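You operate a simulated robot arm through the tools that you are given. There is no shell and no other tool. Be economical: measure what you need, move in short steps, check, and stop when the job is done.

Carry out the task below with a simulated robot arm. There is one attempt and no reset: what you move stays moved.

## Task
Stand the footstool's loose leg upright, tighten its nut and fit the rubber foot.

Only the result counts: the job must be done as asked and must still hold three seconds after the hand-in. Knocking over, shifting, dropping, spilling or breaking anything else fails it.

## Robot
A 7-joint arm with a two-finger parallel gripper, fixed in place. Base frame: the origin is at the foot of the arm, x ahead of it, y to its left, z up. Readings come in mm, rad, newtons and seconds.
With the tool pointing down near the work surface it reaches from about 480 to 920 mm from the base axis. Its first joint turns from -2.007 to 2.007 rad. Payload 3.91 kg.
Tool frame: the origin (TCP) lies between the finger pads and is the grasp point; the fingertips stand 30 mm ahead of it; z points along the fingers, y is the line along which they close. Largest opening 110 mm; finger width 20, thickness 10; the body of the gripper, 48 by 112 mm, starts 55 mm behind the TCP.
Orientation is that of the tool frame in the base frame, as [roll, pitch, yaw] about the fixed x, y, z axes, in that order (R = Rz(yaw) Ry(pitch) Rx(roll)). With the fingers straight down and closing along the base's y, the tool's x points along the base's -x, its y along +y and its z along -z.

## Interface
- The arm moves only by the tool play_rows. Its argument "plan" is a list of rows, each an object of numbers (a shift or turn left out is 0, a gripper value left out holds the last): "dx", "dy", "dz": the shift along the base's x, y, z in mm; "ax", "ay", "az": the turn, a rotation vector about the base's x, y, z in rad; "jaw": the opening in per cent of the stroke, from 0 (shut) to 100 (fully open). In form: [{"dx": .., "dy": .., "dz": .., "ax": .., "ay": .., "az": .., "jaw": ..}, ...]. A call has 1 to 10 rows; each row is the pose to reach, as a shift and turn from the pose commanded when the call began. A row lasts 0.2 s, in which the tool goes at most 50 mm and 0.15 rad; a call with a longer step from one row to the next is refused whole, and so is a gripper value outside its range. A pose out of reach is approached as far as the arm can. The call stops where the force on the tool passes 90 N (or 10 N more than at its start, if that is more) or the arm is blocked; 0.2 s more then pass. Each finger travels about 153 mm/s and halts on what it meets, pressing with about 31 N; the grip force reading is that of the motor and also rises with nothing between the fingers. The clock runs only during rows and for 0.2 s after the last one: add rows that repeat a pose to give the fingers time. The reply holds the time, the measured pose of the TCP, the force on the tool along the base axes, the opening and the grip force, in the units named above and with some noise, with the torque about the TCP (base axes, N m) and any sound that the robot's microphone picked up, and new pictures: "views" is both (left out), scene, wrist or none.
- Cameras (640 x 400 px; columns grow to the right, rows downward): "scene" is fixed at [219.3, -650.6, 1409.5]; the picture's right is [0.82, -0.57, 0.00], its down [-0.56, -0.79, -0.24] and it looks along [0.14, 0.20, -0.97] (base axes); focal length 214 px, centre (320, 200). "wrist" rides on the gripper at [72, 17, -103] in the tool frame; the picture's right is [-0.23, 0.97, 0.00], its down [-0.76, -0.18, -0.62] and it looks along [-0.61, -0.14, 0.78] (tool axes); focal length 222 px, centre (320, 200).
- raise_lower(by): slides the trunk up (or, below 0, down) by that many mm; the arm rides with it, the base frame stays. It gives what a move gives, with no picture.
- measure_at(camera, pixels): for up to 12 pixels [column, row] of the newest picture of that camera ("zoom" is the newest enlarged one), the place [x, y, z] in the base frame of the surface seen there, good to about 3 mm. The clock stands still meanwhile.
- zoom(camera, box): a new picture of the part [left, top, right, bottom] of that camera's present view, enlarged. The clock stands still meanwhile.
- job_done(): hands the job in; it is judged then, once.

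Work in short steps. Measure before you move; look again where a grasp or a placing could have gone wrong, and mend it. You have 80 turns and 200 pictures in all, those below and enlarged ones among them. Open the gripper and draw the arm clear of the work before you hand the job in, unless the task says otherwise; then end with one line.

The tools are called after "Call:" as name(argument=value, ...) on one line, values as JSON. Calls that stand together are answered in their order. play_rows: Moves the arm, as the interface text tells. Its arguments: {"type":"object","properties":{"plan":{"type":"array"},"views":{"type":"string","enum":["both","scene","wrist","none"]}},"required":["plan"]} The other tools are called the same way: raise_lower (by) slides the trunk up or down; measure_at (camera, pixels) gives the place of the surface under pixels of a picture; zoom (camera, box) takes an enlarged picture of a part of a camera's view; job_done () hands the job in.

At the start:

```text
time: 0.0
eef_pos: [530.4, -402.8, 1044.7]
orientation: [-3.141, 0.0, -3.142]
wrist_force: [-0.2, 0.2, 0.1]
moment: [-0.03, -0.01, 0.05]
finger_gap: 110.0
grasp_force: 0.1
trunk travel left (down, up): [-675.0, 315.0]
```

scene: 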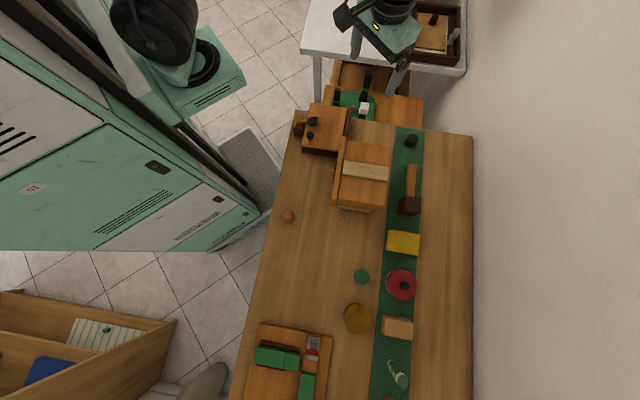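
wrist: 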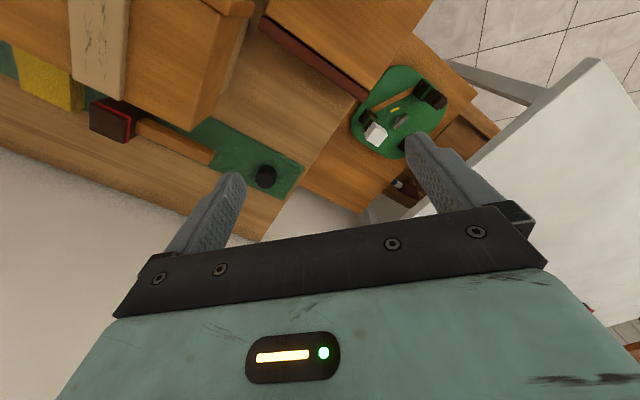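

The scene shows a long bench with several items; I'll enlarge regions to find the footstool, leg, nut and rubber foot.

Call:
zoom(camera="scene", box=[270, 80, 430, 180])

Call:
zoom(camera="scene", box=[230, 300, 430, 400])

Call:
zoom(camera="scene", box=[260, 200, 460, 325])

Call:
zoom(camera="wrist", box=[200, 0, 520, 200])

```text
4.00 times, centred on (350, 130) of scene
```

zoom: 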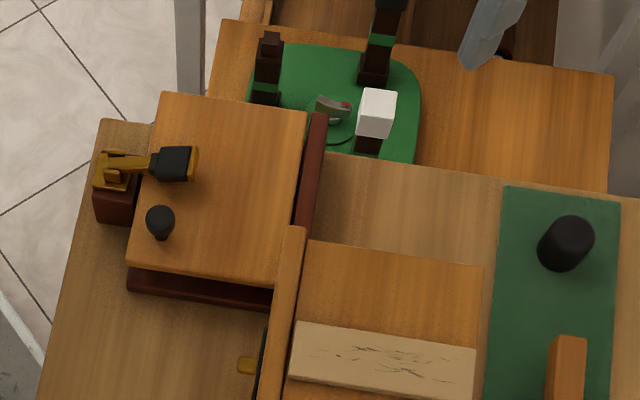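

```text
3.20 times, centred on (330, 350) of scene
```

zoom: 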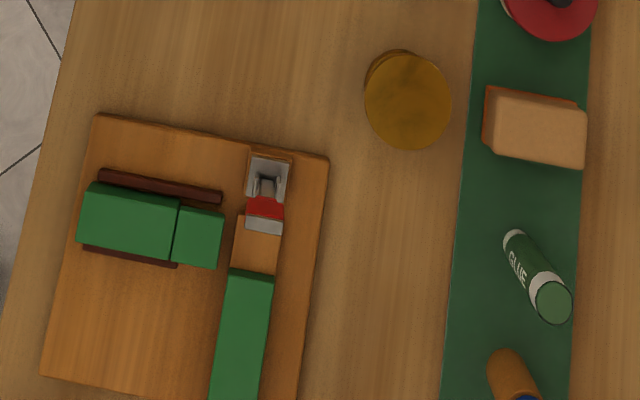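

```text
3.20 times, centred on (360, 262) of scene
```

zoom: 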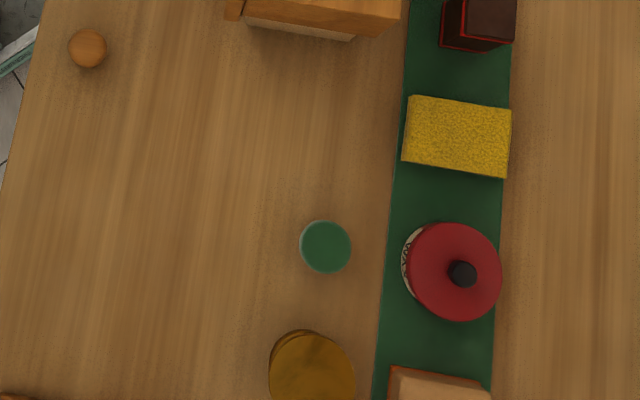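

```text
2.00 times, centred on (360, 100) of wrist
```

zoom: 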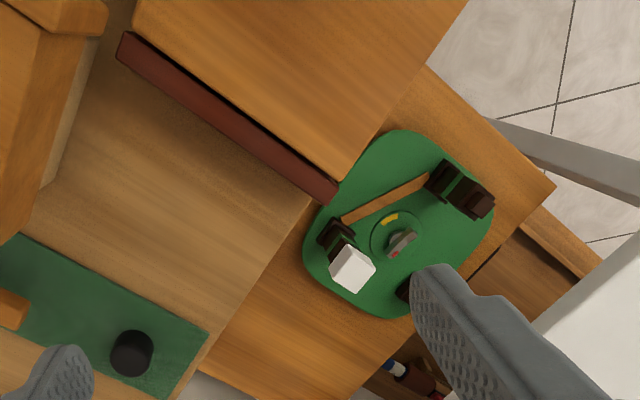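

The overturned green footstool lies past the bench end; the black cylinder at scene (411,141) may be the rubber foot. I measure key spots before moving the camera.

Call:
measure_at(camera="scene", pixels=[[411, 139], [363, 108], [353, 103], [337, 96], [365, 88], [310, 121], [325, 120], [344, 101], [405, 105], [411, 195], [400, 75], [430, 180]])

Call:
measure_at(camera="wrist", pixels=[[401, 120], [375, 133], [422, 90], [437, 98], [366, 118], [390, 97], [395, 109], [266, 172], [403, 146], [440, 120], [365, 140], [390, 75]])

```text
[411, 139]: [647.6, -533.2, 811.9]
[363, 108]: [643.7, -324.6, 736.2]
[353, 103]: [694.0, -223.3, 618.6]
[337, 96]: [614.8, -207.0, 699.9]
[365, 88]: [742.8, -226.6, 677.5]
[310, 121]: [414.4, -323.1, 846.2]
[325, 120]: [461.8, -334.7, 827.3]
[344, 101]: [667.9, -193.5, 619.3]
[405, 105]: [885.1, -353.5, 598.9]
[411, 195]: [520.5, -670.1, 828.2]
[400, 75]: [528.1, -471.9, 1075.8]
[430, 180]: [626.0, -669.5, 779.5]
```

```text
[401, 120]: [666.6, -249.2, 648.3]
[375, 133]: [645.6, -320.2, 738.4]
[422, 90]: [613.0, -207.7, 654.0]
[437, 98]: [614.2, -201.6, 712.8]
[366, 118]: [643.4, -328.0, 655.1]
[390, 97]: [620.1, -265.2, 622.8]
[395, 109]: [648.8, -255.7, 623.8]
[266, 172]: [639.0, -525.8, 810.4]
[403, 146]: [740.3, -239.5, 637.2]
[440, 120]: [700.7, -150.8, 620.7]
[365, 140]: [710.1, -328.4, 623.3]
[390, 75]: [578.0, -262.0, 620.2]
```

Measured: stool underside near z≈621, centre about (675,-260); black cylinder at (643,-530,811). I zoom tighter for detail of the stool from both cameras.

Call:
zoom(camera="wrist", box=[340, 50, 468, 170])

Call:
zoom(camera="scene", box=[325, 75, 389, 125])

Call:
zoom(camera="scene", box=[290, 110, 354, 160])

Call:
zoom(camera="scene", box=[380, 0, 480, 80])

```text
3.33 times, centred on (404, 110) of wrist
```

zoom: 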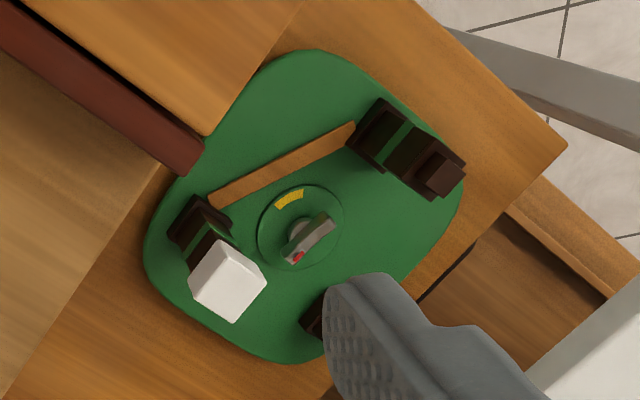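

```text
8.00 times, centred on (357, 100) of scene
```

zoom: 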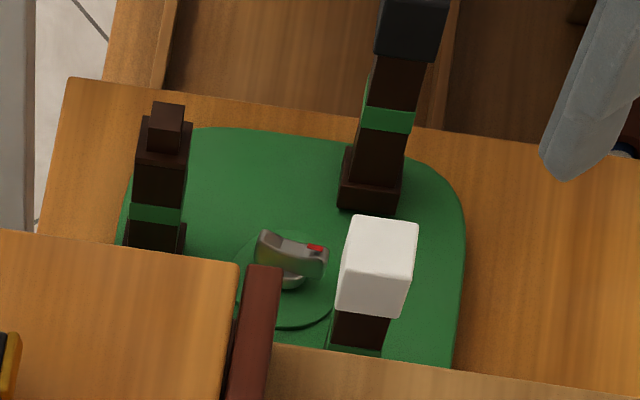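

```text
8.00 times, centred on (322, 135) of scene
```

zoom: 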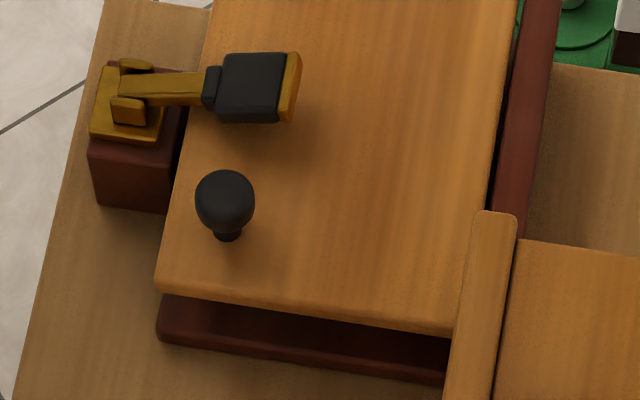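

```text
5.00 times, centred on (430, 40) of scene
```

zoom: 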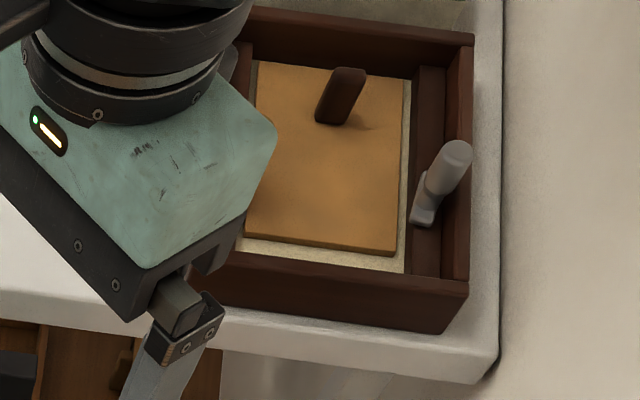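

The stool has three legs: A (614,-202) with a bare tenon, B (645,-322) with a white foot, C (742,-227) with a dark foot, and a pointer knob in the centre. I move the wrist camera for a clear view of it.

Call:
play_rows(plan=[{"dx": -12, "dy": 45, "dz": -10}, {"dx": -25, "dy": 90, "dz": -30}, {"dx": -38, "dy": 135, "dz": -60}, {"dx": -50, "dy": 180, "dz": -95}, {"dx": -50, "dy": 180, "dz": -95}])

```text
refused: row 2 steps farther than a row can; nothing moved
```

Step slightly too long; same path with smaller steps.

Call:
play_rows(plan=[{"dx": -9, "dy": 36, "dz": -10}, {"dx": -18, "dy": 72, "dz": -30}, {"dx": -28, "dy": 108, "dz": -50}, {"dx": -38, "dy": 144, "dz": -72}, {"dx": -50, "dy": 180, "dz": -95}, {"dx": -50, "dy": 180, "dz": -95}])

```text
time: 1.4
eef_pos: [481.1, -222.2, 948.3]
orientation: [3.141, 0.0, 3.14]
wrist_force: [0.1, -0.1, -0.2]
moment: [0.0, -0.03, 0.01]
finger_gap: 110.0
grasp_force: 0.1
trunk travel left (down, up): [-675.0, 315.0]
```

scene: 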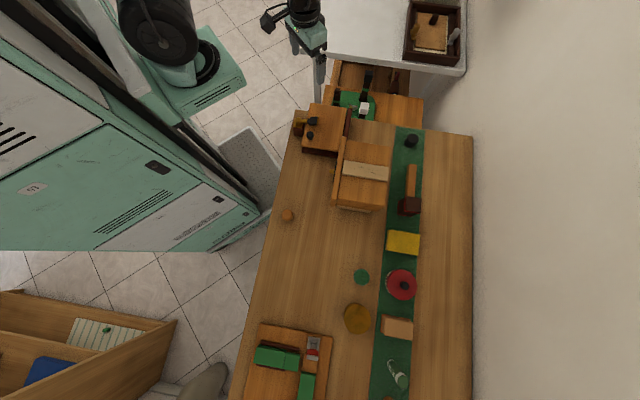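
wrist: 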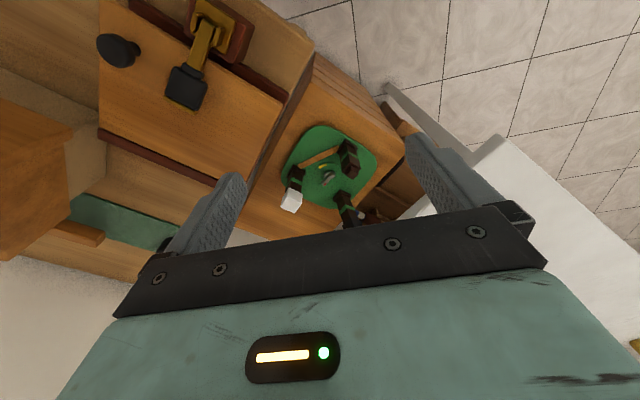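

The stool is now centred near (330,170); I enlarge it, the bench-drawer area beside it and the tray on the white table.

Call:
zoom(camera="wrist", box=[270, 115, 398, 235])

Call:
zoom(camera="scene", box=[320, 50, 430, 130])

Call:
zoom(camera="scene", box=[335, 125, 435, 220])

Call:
zoom(camera="wrist", box=[80, 0, 320, 150])

```text
3.33 times, centred on (334, 175) of wrist
```

zoom: 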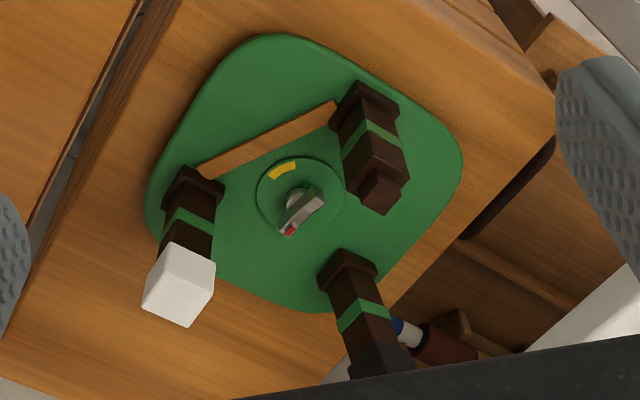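

```text
5.00 times, centred on (375, 90) of scene
```

zoom: 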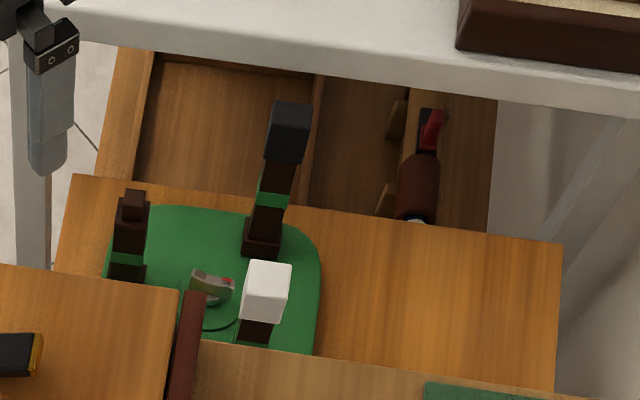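

```text
4.21 times, centred on (385, 172) of scene
```

zoom: 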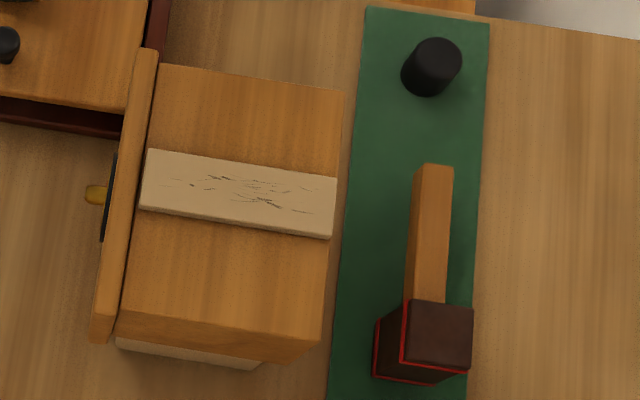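

```text
2.67 times, centred on (200, 75) of wrist
```

zoom: 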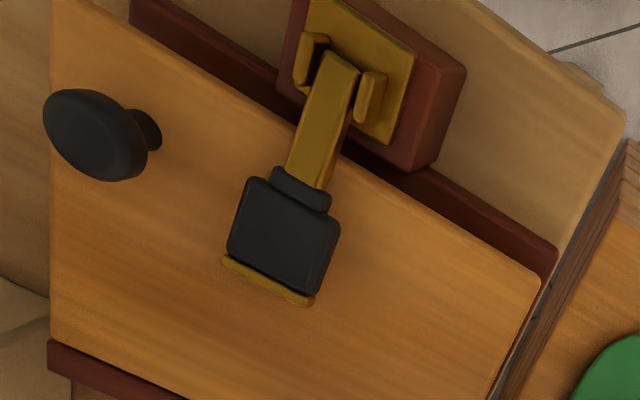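

The view shows leg A (tenon end) leaning and the pointer nut off its yellow arc; the foot is not yet identified. I look at the remaining parts of the scene for it.

Call:
zoom(camera="scene", box=[240, 310, 340, 400])

Call:
zoom(camera="scene", box=[390, 0, 480, 70])

Call:
zoom(camera="scene", box=[0, 270, 240, 400])

Call:
zoom(camera="scene", box=[350, 300, 430, 400])

Call:
measure_at(camera="wrist", pixels=[[341, 141], [342, 155], [347, 172], [346, 152], [328, 176], [334, 170], [326, 166], [292, 195], [309, 176], [326, 155], [341, 195], [347, 218]])

```text
4.44 times, centred on (290, 355) of scene
```

zoom: 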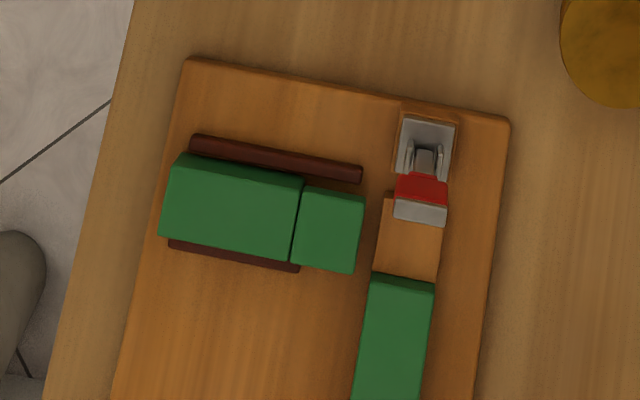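

```text
5.71 times, centred on (435, 35) of scene
```

zoom: 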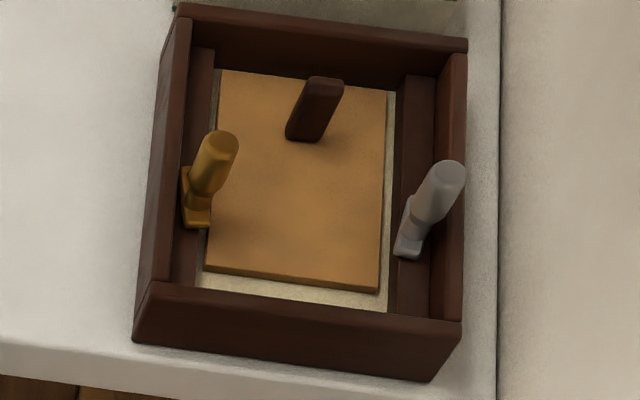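

```text
2.67 times, centred on (120, 335) of scene
```

zoom: 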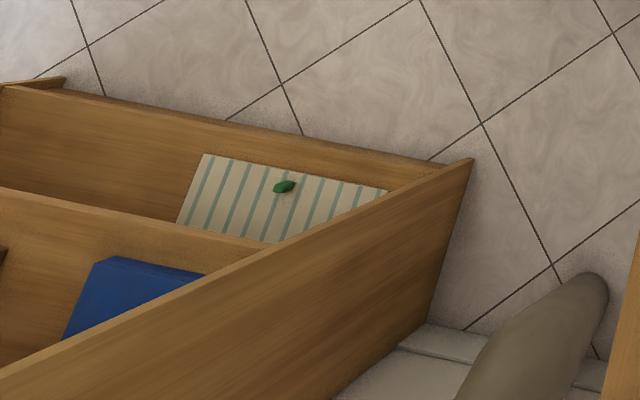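

```text
4.00 times, centred on (390, 350) of scene
```

zoom: 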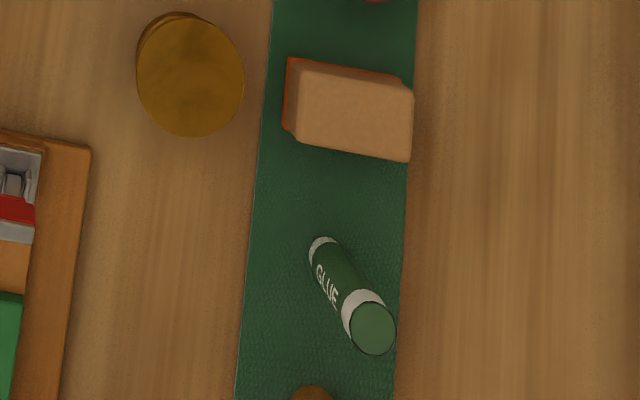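

```text
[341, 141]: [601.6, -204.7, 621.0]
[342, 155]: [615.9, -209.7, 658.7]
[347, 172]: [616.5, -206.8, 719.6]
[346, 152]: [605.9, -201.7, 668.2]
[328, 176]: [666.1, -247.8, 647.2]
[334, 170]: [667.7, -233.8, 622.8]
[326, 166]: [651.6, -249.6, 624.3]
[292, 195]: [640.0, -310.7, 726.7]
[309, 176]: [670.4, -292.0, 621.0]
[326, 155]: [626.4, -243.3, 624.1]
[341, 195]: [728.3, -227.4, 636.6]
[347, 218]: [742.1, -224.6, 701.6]
```

Verticals radiate from wrist (320,24); leg C (base about (340,169)) seems off the vertical, but it's half hidden by the gripper. I tilt the tool so the stool moves up in the wrist picture.

Call:
play_rows(plan=[{"ay": -0.14}, {"ay": -0.28}, {"ay": -0.28}], views="wrist")

Call:
zoom(camera="wrist", box=[270, 60, 398, 180])

```text
time: 2.2
eef_pos: [524.0, -243.6, 956.8]
orientation: [-3.142, 0.278, -3.141]
wrist_force: [0.3, 0.6, -0.5]
moment: [-0.01, 0.0, 0.02]
finger_gap: 110.0
grasp_force: 0.1
out of reach, approached as far as the arm can: row 1, 2, 3
trunk travel left (down, up): [-675.0, 315.0]
```

wrist: 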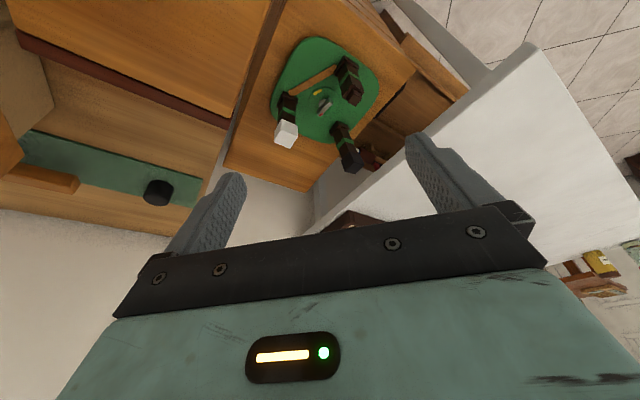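

```text
3.33 times, centred on (334, 120) of wrist
```

zoom: 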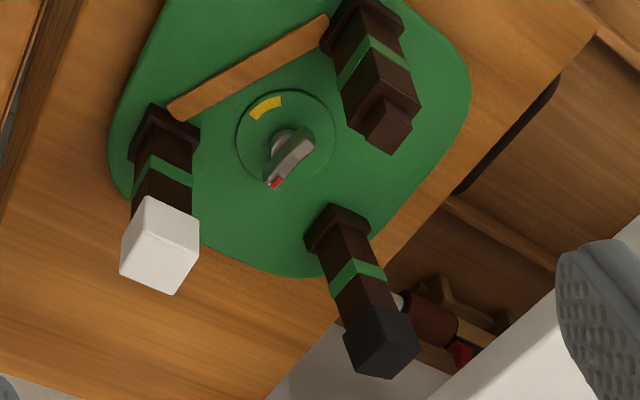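

Now all three legs are visible. I measure points up each leg's front edge to find which one leans, plus the knob.

Call:
measure_at(camera="zoom", pixels=[[352, 48], [372, 92], [390, 112], [388, 138], [165, 155], [160, 195], [165, 235], [345, 240], [360, 290], [385, 330], [275, 185], [300, 140]])

Call:
zoom(camera="wrist", box=[315, 45, 379, 105])

Call:
zoom(camera="wrist", box=[315, 105, 395, 180])

```text
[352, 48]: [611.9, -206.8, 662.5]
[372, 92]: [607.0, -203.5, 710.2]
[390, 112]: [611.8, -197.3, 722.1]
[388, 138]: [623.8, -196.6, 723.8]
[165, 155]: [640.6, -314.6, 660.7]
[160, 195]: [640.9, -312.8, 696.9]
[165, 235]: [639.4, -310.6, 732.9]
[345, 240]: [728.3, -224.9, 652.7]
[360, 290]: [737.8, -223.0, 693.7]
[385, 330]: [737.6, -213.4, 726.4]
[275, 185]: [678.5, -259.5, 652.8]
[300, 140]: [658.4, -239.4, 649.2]
```

```text
6.67 times, centred on (347, 75) of wrist
```

zoom: 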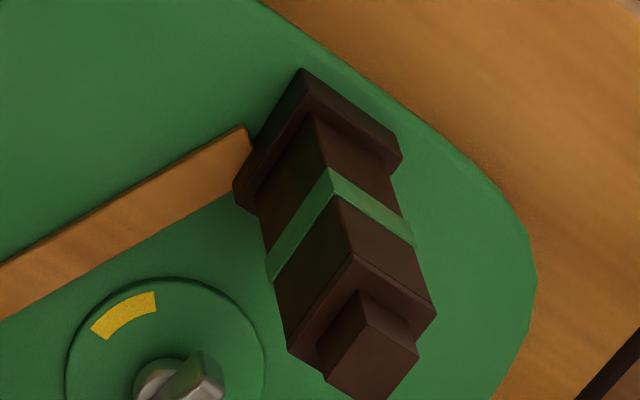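

```text
5.33 times, centred on (355, 142) of wrist
```

zoom: 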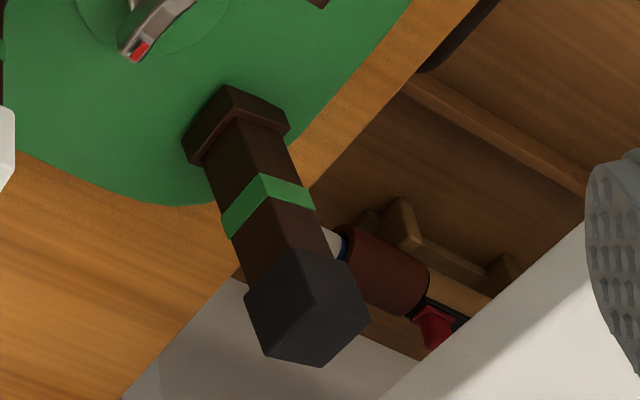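

Leg C looks tilted relative to the vertical while A is bare. I enlarge the compartment beside the stool, and the far right objects, to look for the foot.

Call:
zoom(camera="wrist", box=[340, 60, 470, 180])

Call:
zoom(camera="wrist", box=[520, 220, 640, 310])

Call:
zoom(camera="wrist", box=[0, 100, 240, 250])

Call:
zoom(camera="scene", box=[210, 100, 310, 190])

```text
3.33 times, centred on (405, 120) of wrist
```

zoom: 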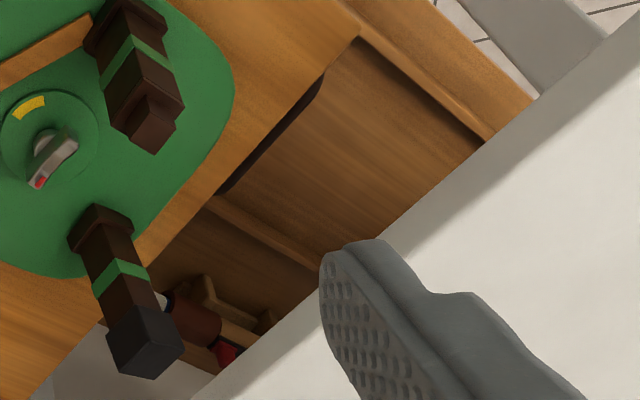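

```text
4.44 times, centred on (580, 265) of wrist
```

zoom: 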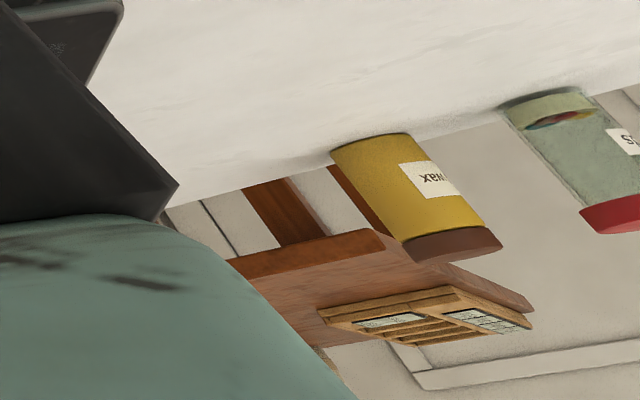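

```text
2.67 times, centred on (120, 175) of wrist
```

zoom: 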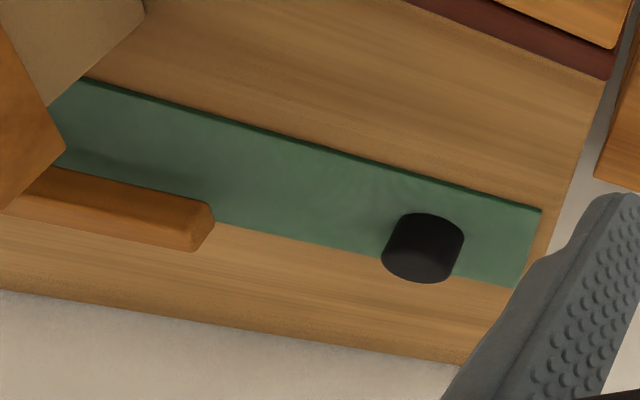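

```text
4.44 times, centred on (260, 145) of scene
```

zoom: 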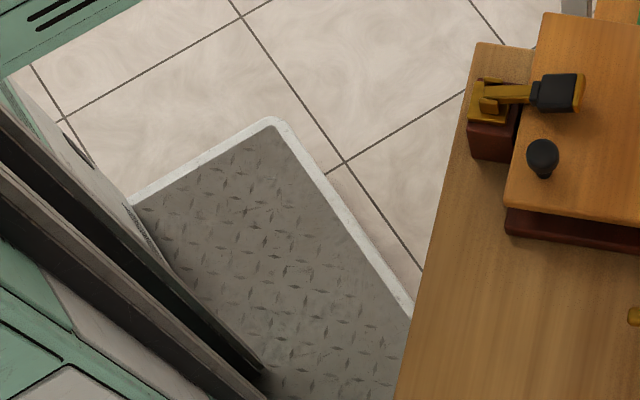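

The black tapered cylinder on the mat is the likely foot. I measure it, the box corners (for clearance) and more leg edges.

Call:
measure_at(camera="wrist", pixels=[[158, 184], [145, 190], [171, 192], [158, 203], [144, 198], [120, 185], [272, 2], [232, 100], [228, 125], [215, 150], [225, 165], [310, 185]])

Call:
measure_at(camera="scene", pixels=[[328, 100], [348, 108], [345, 125], [322, 104], [300, 118], [421, 97], [420, 125], [408, 136], [415, 136], [412, 145], [415, 150], [470, 70]])

Call:
zoom(camera="wrist", box=[130, 170, 190, 215])

Call:
zoom(camera="scene", box=[395, 125, 427, 150])

```text
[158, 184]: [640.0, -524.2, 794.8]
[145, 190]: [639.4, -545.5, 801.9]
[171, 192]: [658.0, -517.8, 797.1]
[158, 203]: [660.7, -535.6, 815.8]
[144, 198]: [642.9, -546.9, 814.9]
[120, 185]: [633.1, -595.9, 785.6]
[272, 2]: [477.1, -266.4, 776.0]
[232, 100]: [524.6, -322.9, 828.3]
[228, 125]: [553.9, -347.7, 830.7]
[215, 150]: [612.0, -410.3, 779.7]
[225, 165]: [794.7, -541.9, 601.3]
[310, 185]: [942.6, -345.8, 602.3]
```

```text
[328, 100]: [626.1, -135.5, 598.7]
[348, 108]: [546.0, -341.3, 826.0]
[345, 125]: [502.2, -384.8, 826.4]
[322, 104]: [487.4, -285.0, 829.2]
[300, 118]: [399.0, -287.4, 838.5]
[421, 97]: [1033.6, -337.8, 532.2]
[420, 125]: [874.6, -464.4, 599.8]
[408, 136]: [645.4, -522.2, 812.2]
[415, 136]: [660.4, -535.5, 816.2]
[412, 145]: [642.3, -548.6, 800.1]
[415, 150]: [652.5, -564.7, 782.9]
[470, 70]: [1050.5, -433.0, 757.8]
```

```text
8.89 times, centred on (160, 192) of wrist
```

zoom: 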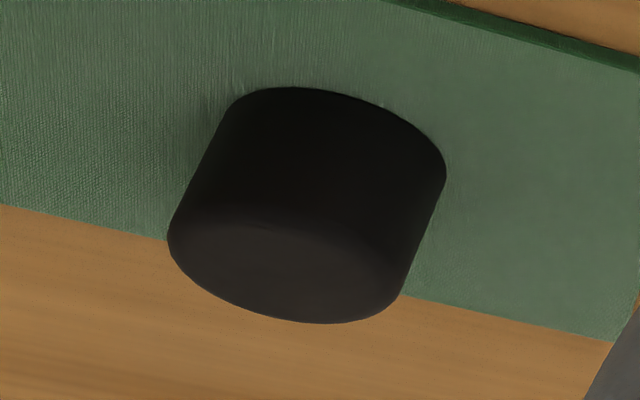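

```text
16.00 times, centred on (411, 138) of scene
```

zoom: 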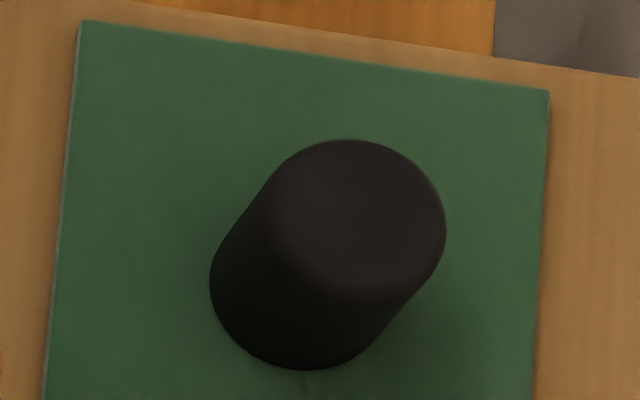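

The cylinder is about 30 mm across, centre (650,-533), z 784–815. Now a precise tilt check: I zoom on legs C and A and measure along their front edge.

Call:
zoom(camera="wrist", box=[323, 115, 371, 175])

Call:
measure_at(camera="zoom", pixels=[[320, 60], [320, 100], [320, 150], [320, 200], [250, 60], [250, 100], [250, 150], [250, 200], [380, 100], [380, 150], [380, 200], [380, 250]])

```text
6.67 times, centred on (347, 145) of wrist
```

zoom: 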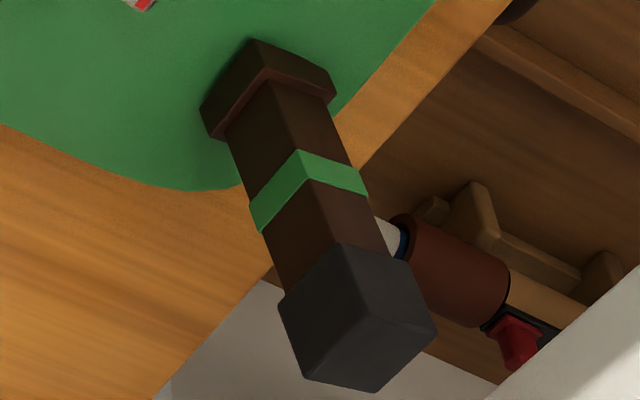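

```text
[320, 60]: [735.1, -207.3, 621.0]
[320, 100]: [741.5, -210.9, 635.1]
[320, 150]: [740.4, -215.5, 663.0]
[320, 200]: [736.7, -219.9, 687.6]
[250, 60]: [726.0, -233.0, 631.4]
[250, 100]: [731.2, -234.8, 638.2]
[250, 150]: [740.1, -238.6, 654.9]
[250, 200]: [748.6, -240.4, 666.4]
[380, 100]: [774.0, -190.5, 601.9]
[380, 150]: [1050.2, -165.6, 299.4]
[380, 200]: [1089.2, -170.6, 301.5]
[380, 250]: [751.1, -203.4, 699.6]
```

I measure the front edge and side edges of C's shaft directly, and the same on A's after zooming it.

Call:
measure_at(camera="zoom", pixels=[[272, 85], [288, 120], [300, 152], [308, 180], [322, 210], [338, 243], [236, 148], [262, 230], [282, 285], [330, 112], [350, 165], [375, 225]])

Call:
zoom(camera="wrist", box=[315, 45, 379, 105])

Call:
measure_at(camera="zoom", pixels=[[313, 120], [322, 150], [332, 172], [338, 200], [346, 225], [353, 253], [263, 225], [275, 290], [288, 340], [388, 180], [410, 235], [430, 295]])

```text
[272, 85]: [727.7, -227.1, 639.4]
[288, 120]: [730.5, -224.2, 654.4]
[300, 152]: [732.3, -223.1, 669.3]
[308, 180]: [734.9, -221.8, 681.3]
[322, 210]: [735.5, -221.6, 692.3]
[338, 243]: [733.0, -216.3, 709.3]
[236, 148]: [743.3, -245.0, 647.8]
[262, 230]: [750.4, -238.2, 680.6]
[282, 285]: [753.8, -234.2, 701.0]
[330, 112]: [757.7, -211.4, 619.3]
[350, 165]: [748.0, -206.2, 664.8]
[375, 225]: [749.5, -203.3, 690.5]
```

```text
6.67 times, centred on (347, 75) of wrist
```

zoom: 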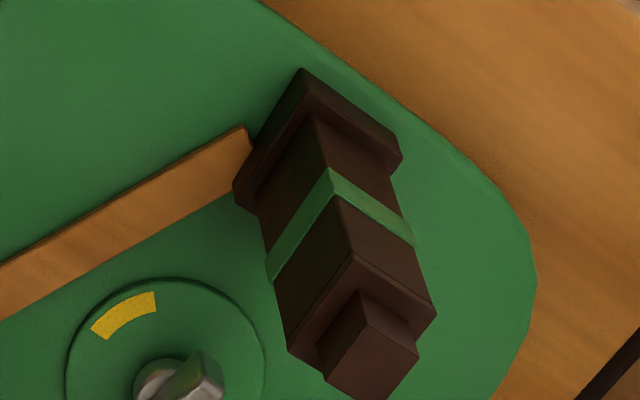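

```text
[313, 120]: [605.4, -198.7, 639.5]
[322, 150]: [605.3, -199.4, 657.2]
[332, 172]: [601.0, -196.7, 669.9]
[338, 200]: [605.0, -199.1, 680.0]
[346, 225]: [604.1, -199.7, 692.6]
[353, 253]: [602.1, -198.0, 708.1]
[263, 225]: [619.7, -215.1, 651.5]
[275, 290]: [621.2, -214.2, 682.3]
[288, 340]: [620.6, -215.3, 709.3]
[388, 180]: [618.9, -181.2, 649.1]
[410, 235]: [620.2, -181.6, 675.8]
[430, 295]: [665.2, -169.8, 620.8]
```

Leg A is vertical; leg C leans about 0.18 rad toward (+x,+y), so C is the loose one, and the central lever with the red tip must be the nut (yellow arc its target). I enlarge the nut and measure it, plus the white table's edge for clearance.

Call:
zoom(camera="wrist", box=[308, 80, 340, 110])

Call:
measure_at(camera="scene", pixels=[[340, 55], [370, 60], [400, 64], [430, 68], [330, 40], [368, 78], [366, 77], [371, 77], [363, 105], [360, 102], [440, 12], [432, 20]])

Call:
zoom(camera="scene", box=[340, 95, 372, 120])

```text
13.33 times, centred on (324, 95) of wrist
```

zoom: 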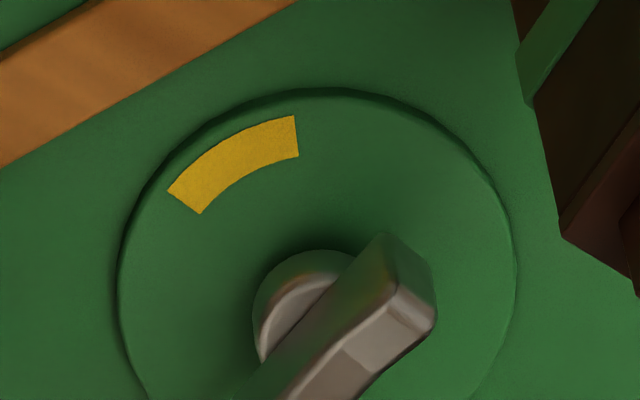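

```text
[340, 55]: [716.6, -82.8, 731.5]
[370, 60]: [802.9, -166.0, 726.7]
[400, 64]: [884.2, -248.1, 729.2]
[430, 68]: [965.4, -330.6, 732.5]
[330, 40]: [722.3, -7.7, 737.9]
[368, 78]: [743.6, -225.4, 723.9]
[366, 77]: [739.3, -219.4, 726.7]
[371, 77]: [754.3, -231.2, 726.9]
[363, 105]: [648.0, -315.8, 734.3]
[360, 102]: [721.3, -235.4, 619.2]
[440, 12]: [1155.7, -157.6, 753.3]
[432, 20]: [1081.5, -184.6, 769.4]
```

```text
16.00 times, centred on (356, 108) of scene
```

zoom: 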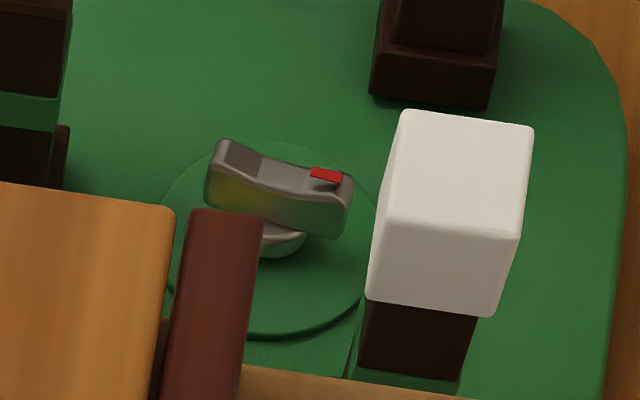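

The nut is a T-bar knob (~35 mm, top z≈655) and the table edge clears C by ~85 mm. I level the tool and move high over leg C.

Call:
play_rows(plan=[{"dx": 30, "ay": 0.14}, {"dx": 70, "ay": 0.278}, {"dx": 115, "ay": 0.278}, {"dx": 160, "dy": 8, "ay": 0.278}, {"dx": 200, "dy": 12, "ay": 0.278}, {"dx": 219, "dy": 16, "ay": 0.278}], views="none")

```text
time: 3.6
eef_pos: [745.2, -228.3, 958.2]
orientation: [3.141, 0.002, -3.141]
wrist_force: [-0.6, 0.1, 0.3]
moment: [0.01, -0.01, 0.01]
finger_gap: 110.2
grasp_force: 0.0
trunk travel left (down, up): [-675.0, 315.0]
```

The commanded pose follows the actual one. Now I turn the tool −45° about z so it closes along (0.71,0.71).

Call:
play_rows(plan=[{"az": -0.14}, {"az": -0.28}, {"az": -0.42}, {"az": -0.56}, {"az": -0.7}, {"az": -0.785}], views="wrist")

Call:
raise_lower(by=-120)

```text
time: 5.0
eef_pos: [743.3, -227.3, 959.4]
orientation: [3.141, 0.001, 2.355]
wrist_force: [0.4, -0.5, 0.3]
moment: [0.02, -0.01, -0.05]
finger_gap: 109.9
grasp_force: 0.1
trunk travel left (down, up): [-675.0, 315.0]
```

wrist: 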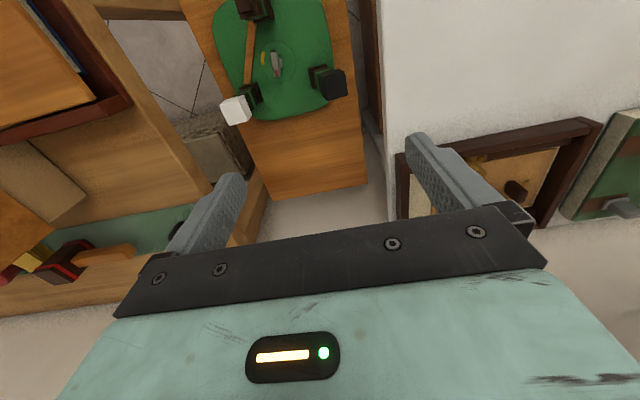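

```text
time: 6.5
eef_pos: [744.9, -227.6, 840.2]
orientation: [3.141, 0.002, 2.356]
wrist_force: [0.2, 0.1, -0.4]
moment: [0.01, -0.03, 0.01]
finger_gap: 109.8
grasp_force: 0.1
trunk travel left (down, up): [-555.0, 435.0]
```

TCP is at z 840 above C. I take a fresh wrist look to recheck C's geometry before descending.

Call:
play_rows(plan=[{"dz": 0}], views="both")

Call:
zoom(camera="wrist", box=[200, 0, 400, 125])

```text
time: 6.9
eef_pos: [744.1, -228.2, 838.2]
orientation: [3.141, 0.001, 2.356]
wrist_force: [0.0, 0.5, 0.7]
moment: [0.01, -0.01, -0.02]
finger_gap: 110.1
grasp_force: 0.0
trunk travel left (down, up): [-555.0, 435.0]
```

scene: 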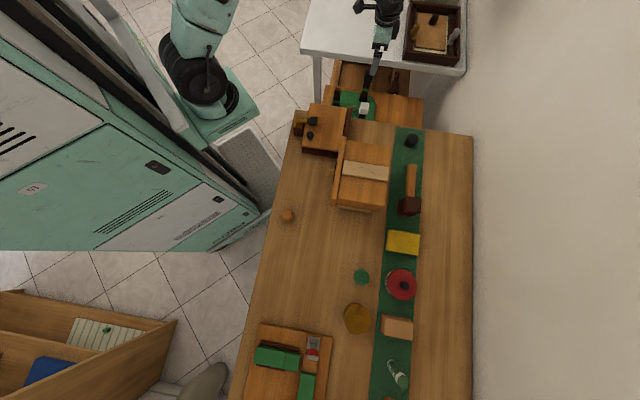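
wrist: 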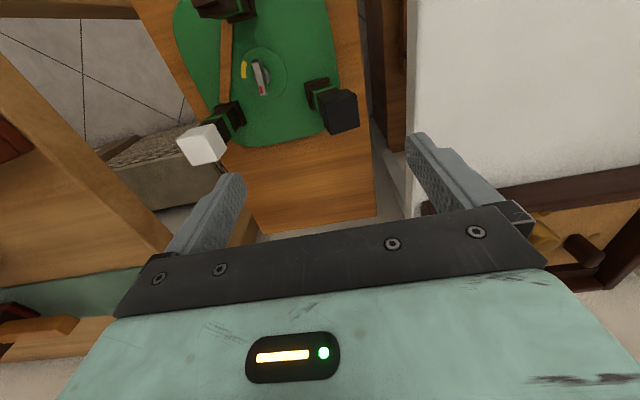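

```text
3.20 times, centred on (300, 62) of wrist
```

zoom: 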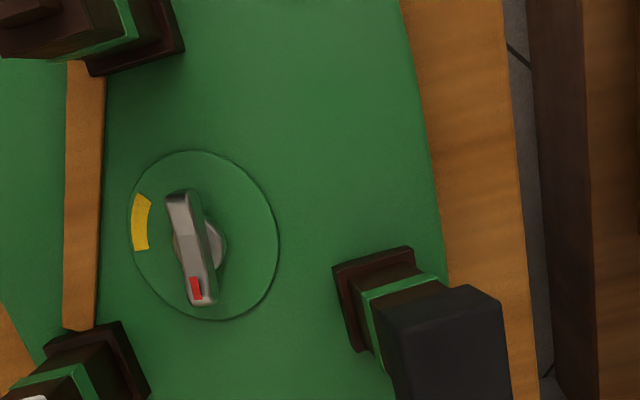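

I measure C's cap and base from here, plus the nut ends and yellow arc.

Call:
measure_at(camera="zoom", pixels=[[440, 360], [460, 300], [385, 325], [500, 305], [410, 250], [395, 275], [185, 200], [203, 298], [195, 285], [140, 222], [215, 235], [205, 235]])

Call:
measure_at(camera="wrist", pixels=[[340, 115], [335, 126], [350, 125], [325, 102], [343, 92], [205, 150], [190, 150], [245, 62], [262, 60], [240, 70], [275, 85], [255, 50]])

```text
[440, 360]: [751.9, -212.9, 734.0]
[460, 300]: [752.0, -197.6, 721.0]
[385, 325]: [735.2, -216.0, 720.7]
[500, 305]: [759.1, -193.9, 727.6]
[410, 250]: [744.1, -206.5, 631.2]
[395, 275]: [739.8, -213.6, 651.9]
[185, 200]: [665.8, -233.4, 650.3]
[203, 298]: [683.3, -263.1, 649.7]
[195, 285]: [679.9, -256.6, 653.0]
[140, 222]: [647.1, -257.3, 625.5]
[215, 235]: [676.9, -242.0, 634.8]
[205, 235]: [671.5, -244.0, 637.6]
```

```text
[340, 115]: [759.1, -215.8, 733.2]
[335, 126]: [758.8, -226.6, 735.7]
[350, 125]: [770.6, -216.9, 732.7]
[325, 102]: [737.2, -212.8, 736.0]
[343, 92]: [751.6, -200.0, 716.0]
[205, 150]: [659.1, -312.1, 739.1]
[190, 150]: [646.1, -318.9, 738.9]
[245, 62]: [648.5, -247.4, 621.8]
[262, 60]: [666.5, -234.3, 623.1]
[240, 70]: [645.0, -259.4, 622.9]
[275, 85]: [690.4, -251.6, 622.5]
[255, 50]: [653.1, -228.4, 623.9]
```

C's cap top is at (757,-214,735) against base (742,-230): lean 0.19 rad along +45°, on the closing axis. I descend with open fingers straddling the upright axis, TCP to z≈694.

Call:
play_rows(plan=[{"dx": -2, "dy": -2, "dz": -40}, {"dx": -2, "dy": -2, "dz": -80}, {"dx": -2, "dy": -2, "dz": -115}, {"dx": -2, "dy": -2, "dz": -143}, {"dx": -2, "dy": -2, "dz": -143}], views="both")

Call:
zoom(camera="wrist", box=[160, 60, 480, 260])

```text
time: 8.1
eef_pos: [742.7, -231.4, 694.8]
orientation: [-3.141, 0.003, 2.355]
wrist_force: [0.3, 0.1, -0.5]
moment: [0.02, -0.02, 0.0]
finger_gap: 109.9
grasp_force: 0.0
trunk travel left (down, up): [-555.0, 435.0]
```

scene: 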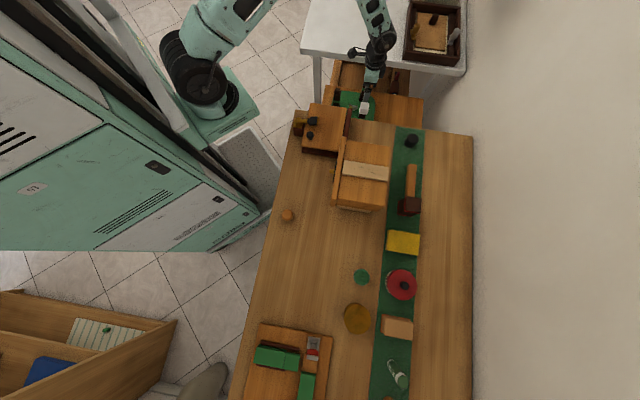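
wrist: 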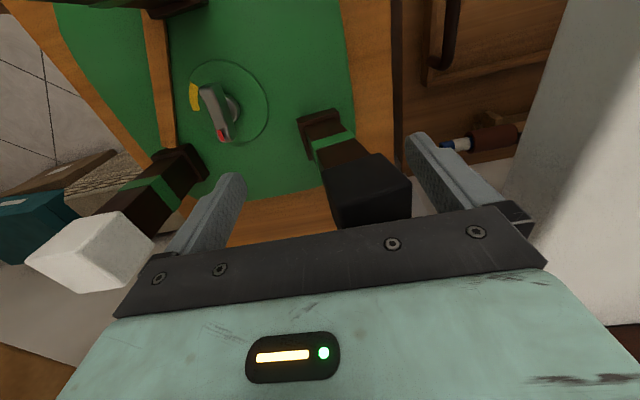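

```text
2.00 times, centred on (320, 160) of wrist
```

zoom: 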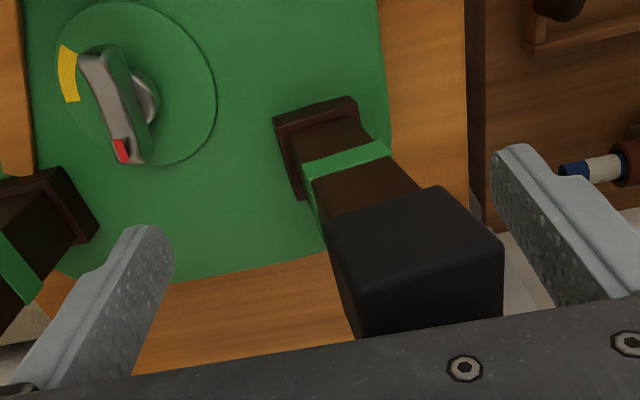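

Fingers straddle C's cap cleanly. I close partway so the right finger pushes the leg back, and watch forces.

Call:
play_rows(plan=[{"jaw": 60}, {"jaw": 50}, {"jaw": 45}, {"jaw": 45}], views="wrist")

```text
time: 9.1
eef_pos: [743.6, -231.4, 695.6]
orientation: [3.141, 0.001, 2.356]
wrist_force: [0.5, 0.4, 0.0]
moment: [0.03, 0.01, 0.01]
finger_gap: 49.1
grasp_force: 0.0
trunk travel left (down, up): [-555.0, 435.0]
```

wrist: 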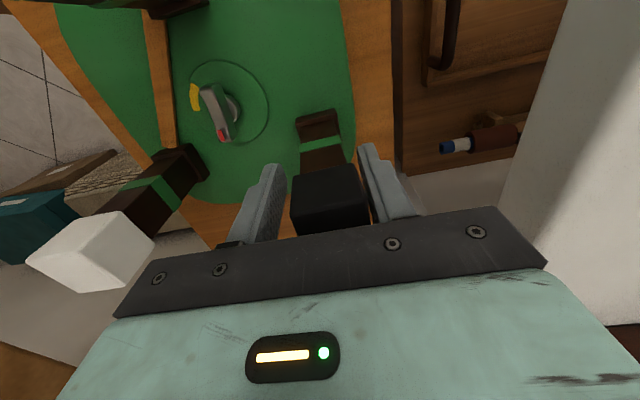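

The leg swung readily; now I close gently onto the cap to align it with the vertical pads.

Call:
play_rows(plan=[{"jaw": 38}, {"jaw": 34}, {"jaw": 32}, {"jaw": 32}], views="wrist")

Call:
zoom(camera="wrist", box=[220, 80, 420, 240])

```text
time: 10.1
eef_pos: [744.8, -230.7, 695.6]
orientation: [-3.141, 0.002, 2.356]
wrist_force: [0.0, 0.9, -0.2]
moment: [-0.01, -0.01, 0.05]
finger_gap: 35.6
grasp_force: 0.1
trunk travel left (down, up): [-555.0, 435.0]
```

wrist: 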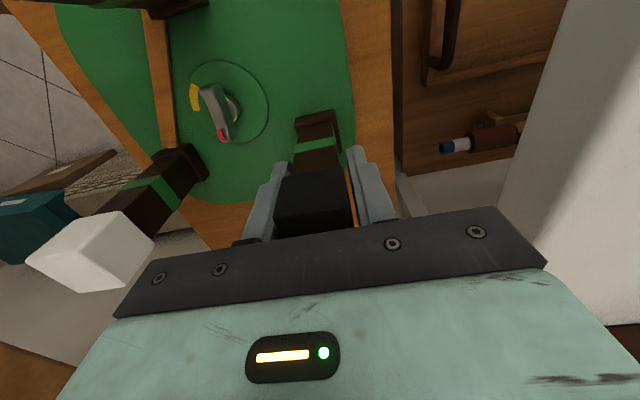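

```text
2.50 times, centred on (320, 160) of wrist
```

zoom: 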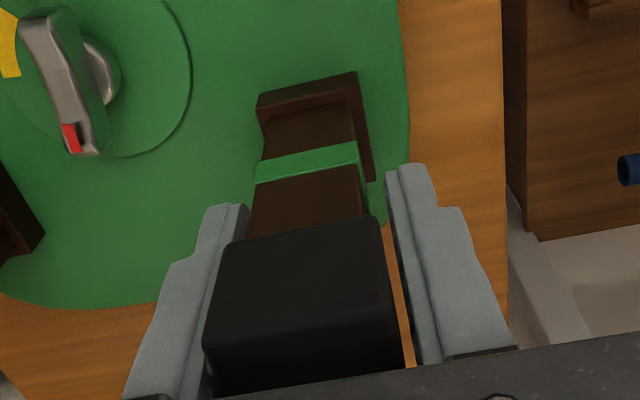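

The leg now looks nearly vertical, maybe slightly past it. I measure the shaft and cap points to quantify.

Call:
measure_at(camera="zoom", pixels=[[262, 130], [262, 150], [352, 120], [362, 180], [310, 130], [308, 165], [305, 205], [222, 250], [300, 230], [375, 225], [390, 300], [300, 320]])

```text
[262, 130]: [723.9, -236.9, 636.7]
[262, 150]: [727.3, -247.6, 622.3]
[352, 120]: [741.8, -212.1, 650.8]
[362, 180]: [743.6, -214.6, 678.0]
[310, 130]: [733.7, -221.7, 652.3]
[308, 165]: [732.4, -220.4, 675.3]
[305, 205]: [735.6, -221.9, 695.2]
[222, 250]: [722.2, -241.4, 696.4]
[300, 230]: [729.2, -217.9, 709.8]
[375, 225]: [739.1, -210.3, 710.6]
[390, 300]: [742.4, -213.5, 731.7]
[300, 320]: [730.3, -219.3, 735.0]
```

Cap touches the left finger with a slight gap on the right; lean is roughly −0.03 rad now. I close fully to square the leg to the pads, then see if it stays on release.

Call:
play_rows(plan=[{"jaw": 28}, {"jaw": 26}, {"jaw": 24}, {"jaw": 20}, {"jaw": 20}], views="wrist")

Call:
zoom(camera="wrist", box=[220, 80, 420, 240])

```text
time: 11.3
eef_pos: [743.2, -231.3, 696.2]
orientation: [3.139, 0.001, 2.358]
wrist_force: [5.1, 2.0, -0.6]
moment: [0.36, -0.18, 0.01]
finger_gap: 34.4
grasp_force: 44.6
trunk travel left (down, up): [-555.0, 435.0]
```

wrist: 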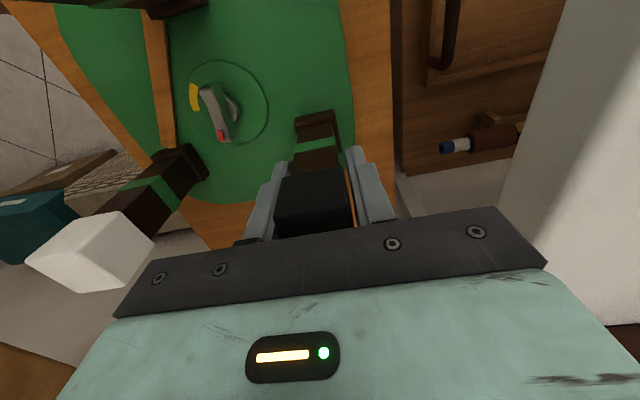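

```text
2.50 times, centred on (320, 160) of wrist
```

zoom: 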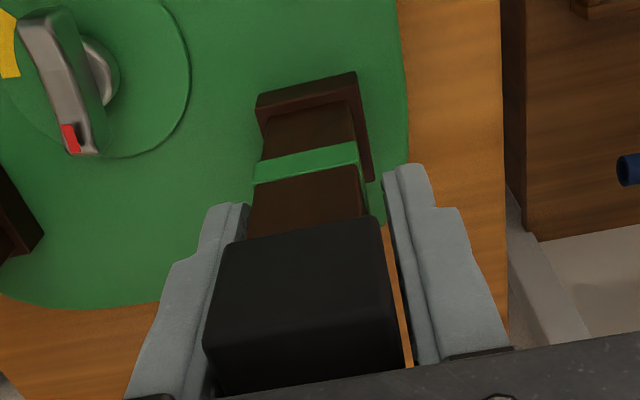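

Gripped at 34.4 mm. I open a little and check whether the leg keeps its pose.

Call:
play_rows(plan=[{"jaw": 40}, {"jaw": 60}, {"jaw": 100}, {"jaw": 100}, {"jaw": 100}], views="wrist")

Call:
zoom(camera="wrist", box=[220, 80, 420, 240])

Call:
measure_at(camera="zoom", pixels=[[352, 125], [355, 150], [364, 190], [270, 125], [262, 180], [255, 215], [222, 260], [222, 300], [382, 240], [388, 300], [300, 330], [310, 120]])

```text
time: 12.5
eef_pos: [742.9, -231.1, 696.2]
orientation: [-3.14, 0.001, 2.356]
wrist_force: [-1.0, 0.4, 0.4]
moment: [0.01, 0.01, 0.04]
finger_gap: 109.9
grasp_force: 0.1
trunk travel left (down, up): [-555.0, 435.0]
```

wrist: 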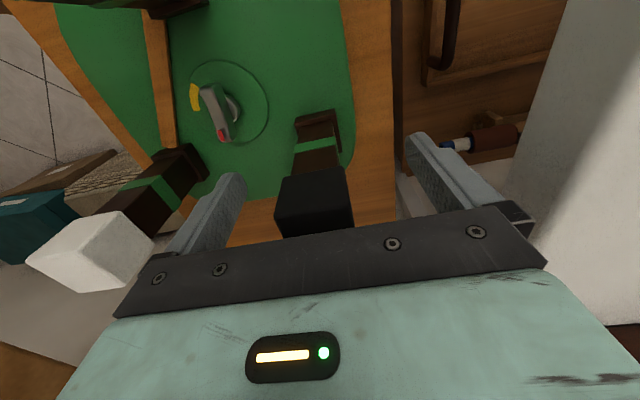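

```text
2.50 times, centred on (320, 160) of wrist
```

zoom: 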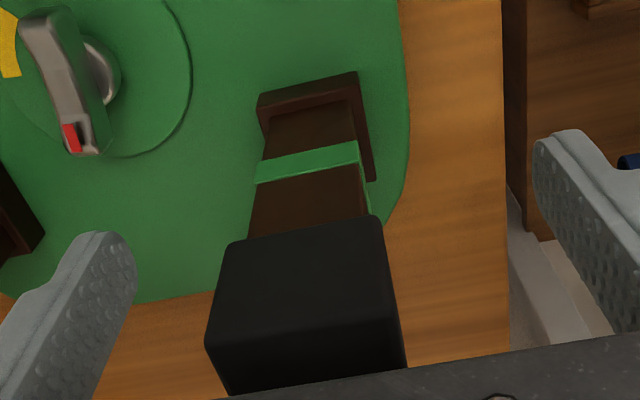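

```text
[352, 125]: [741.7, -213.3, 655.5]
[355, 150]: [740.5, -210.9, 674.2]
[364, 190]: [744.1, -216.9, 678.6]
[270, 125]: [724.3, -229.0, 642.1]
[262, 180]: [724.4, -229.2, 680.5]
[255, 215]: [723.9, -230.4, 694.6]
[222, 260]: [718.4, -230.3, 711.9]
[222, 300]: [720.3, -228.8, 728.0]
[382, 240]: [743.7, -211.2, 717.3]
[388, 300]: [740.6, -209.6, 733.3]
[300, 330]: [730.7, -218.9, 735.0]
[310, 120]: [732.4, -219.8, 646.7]
```

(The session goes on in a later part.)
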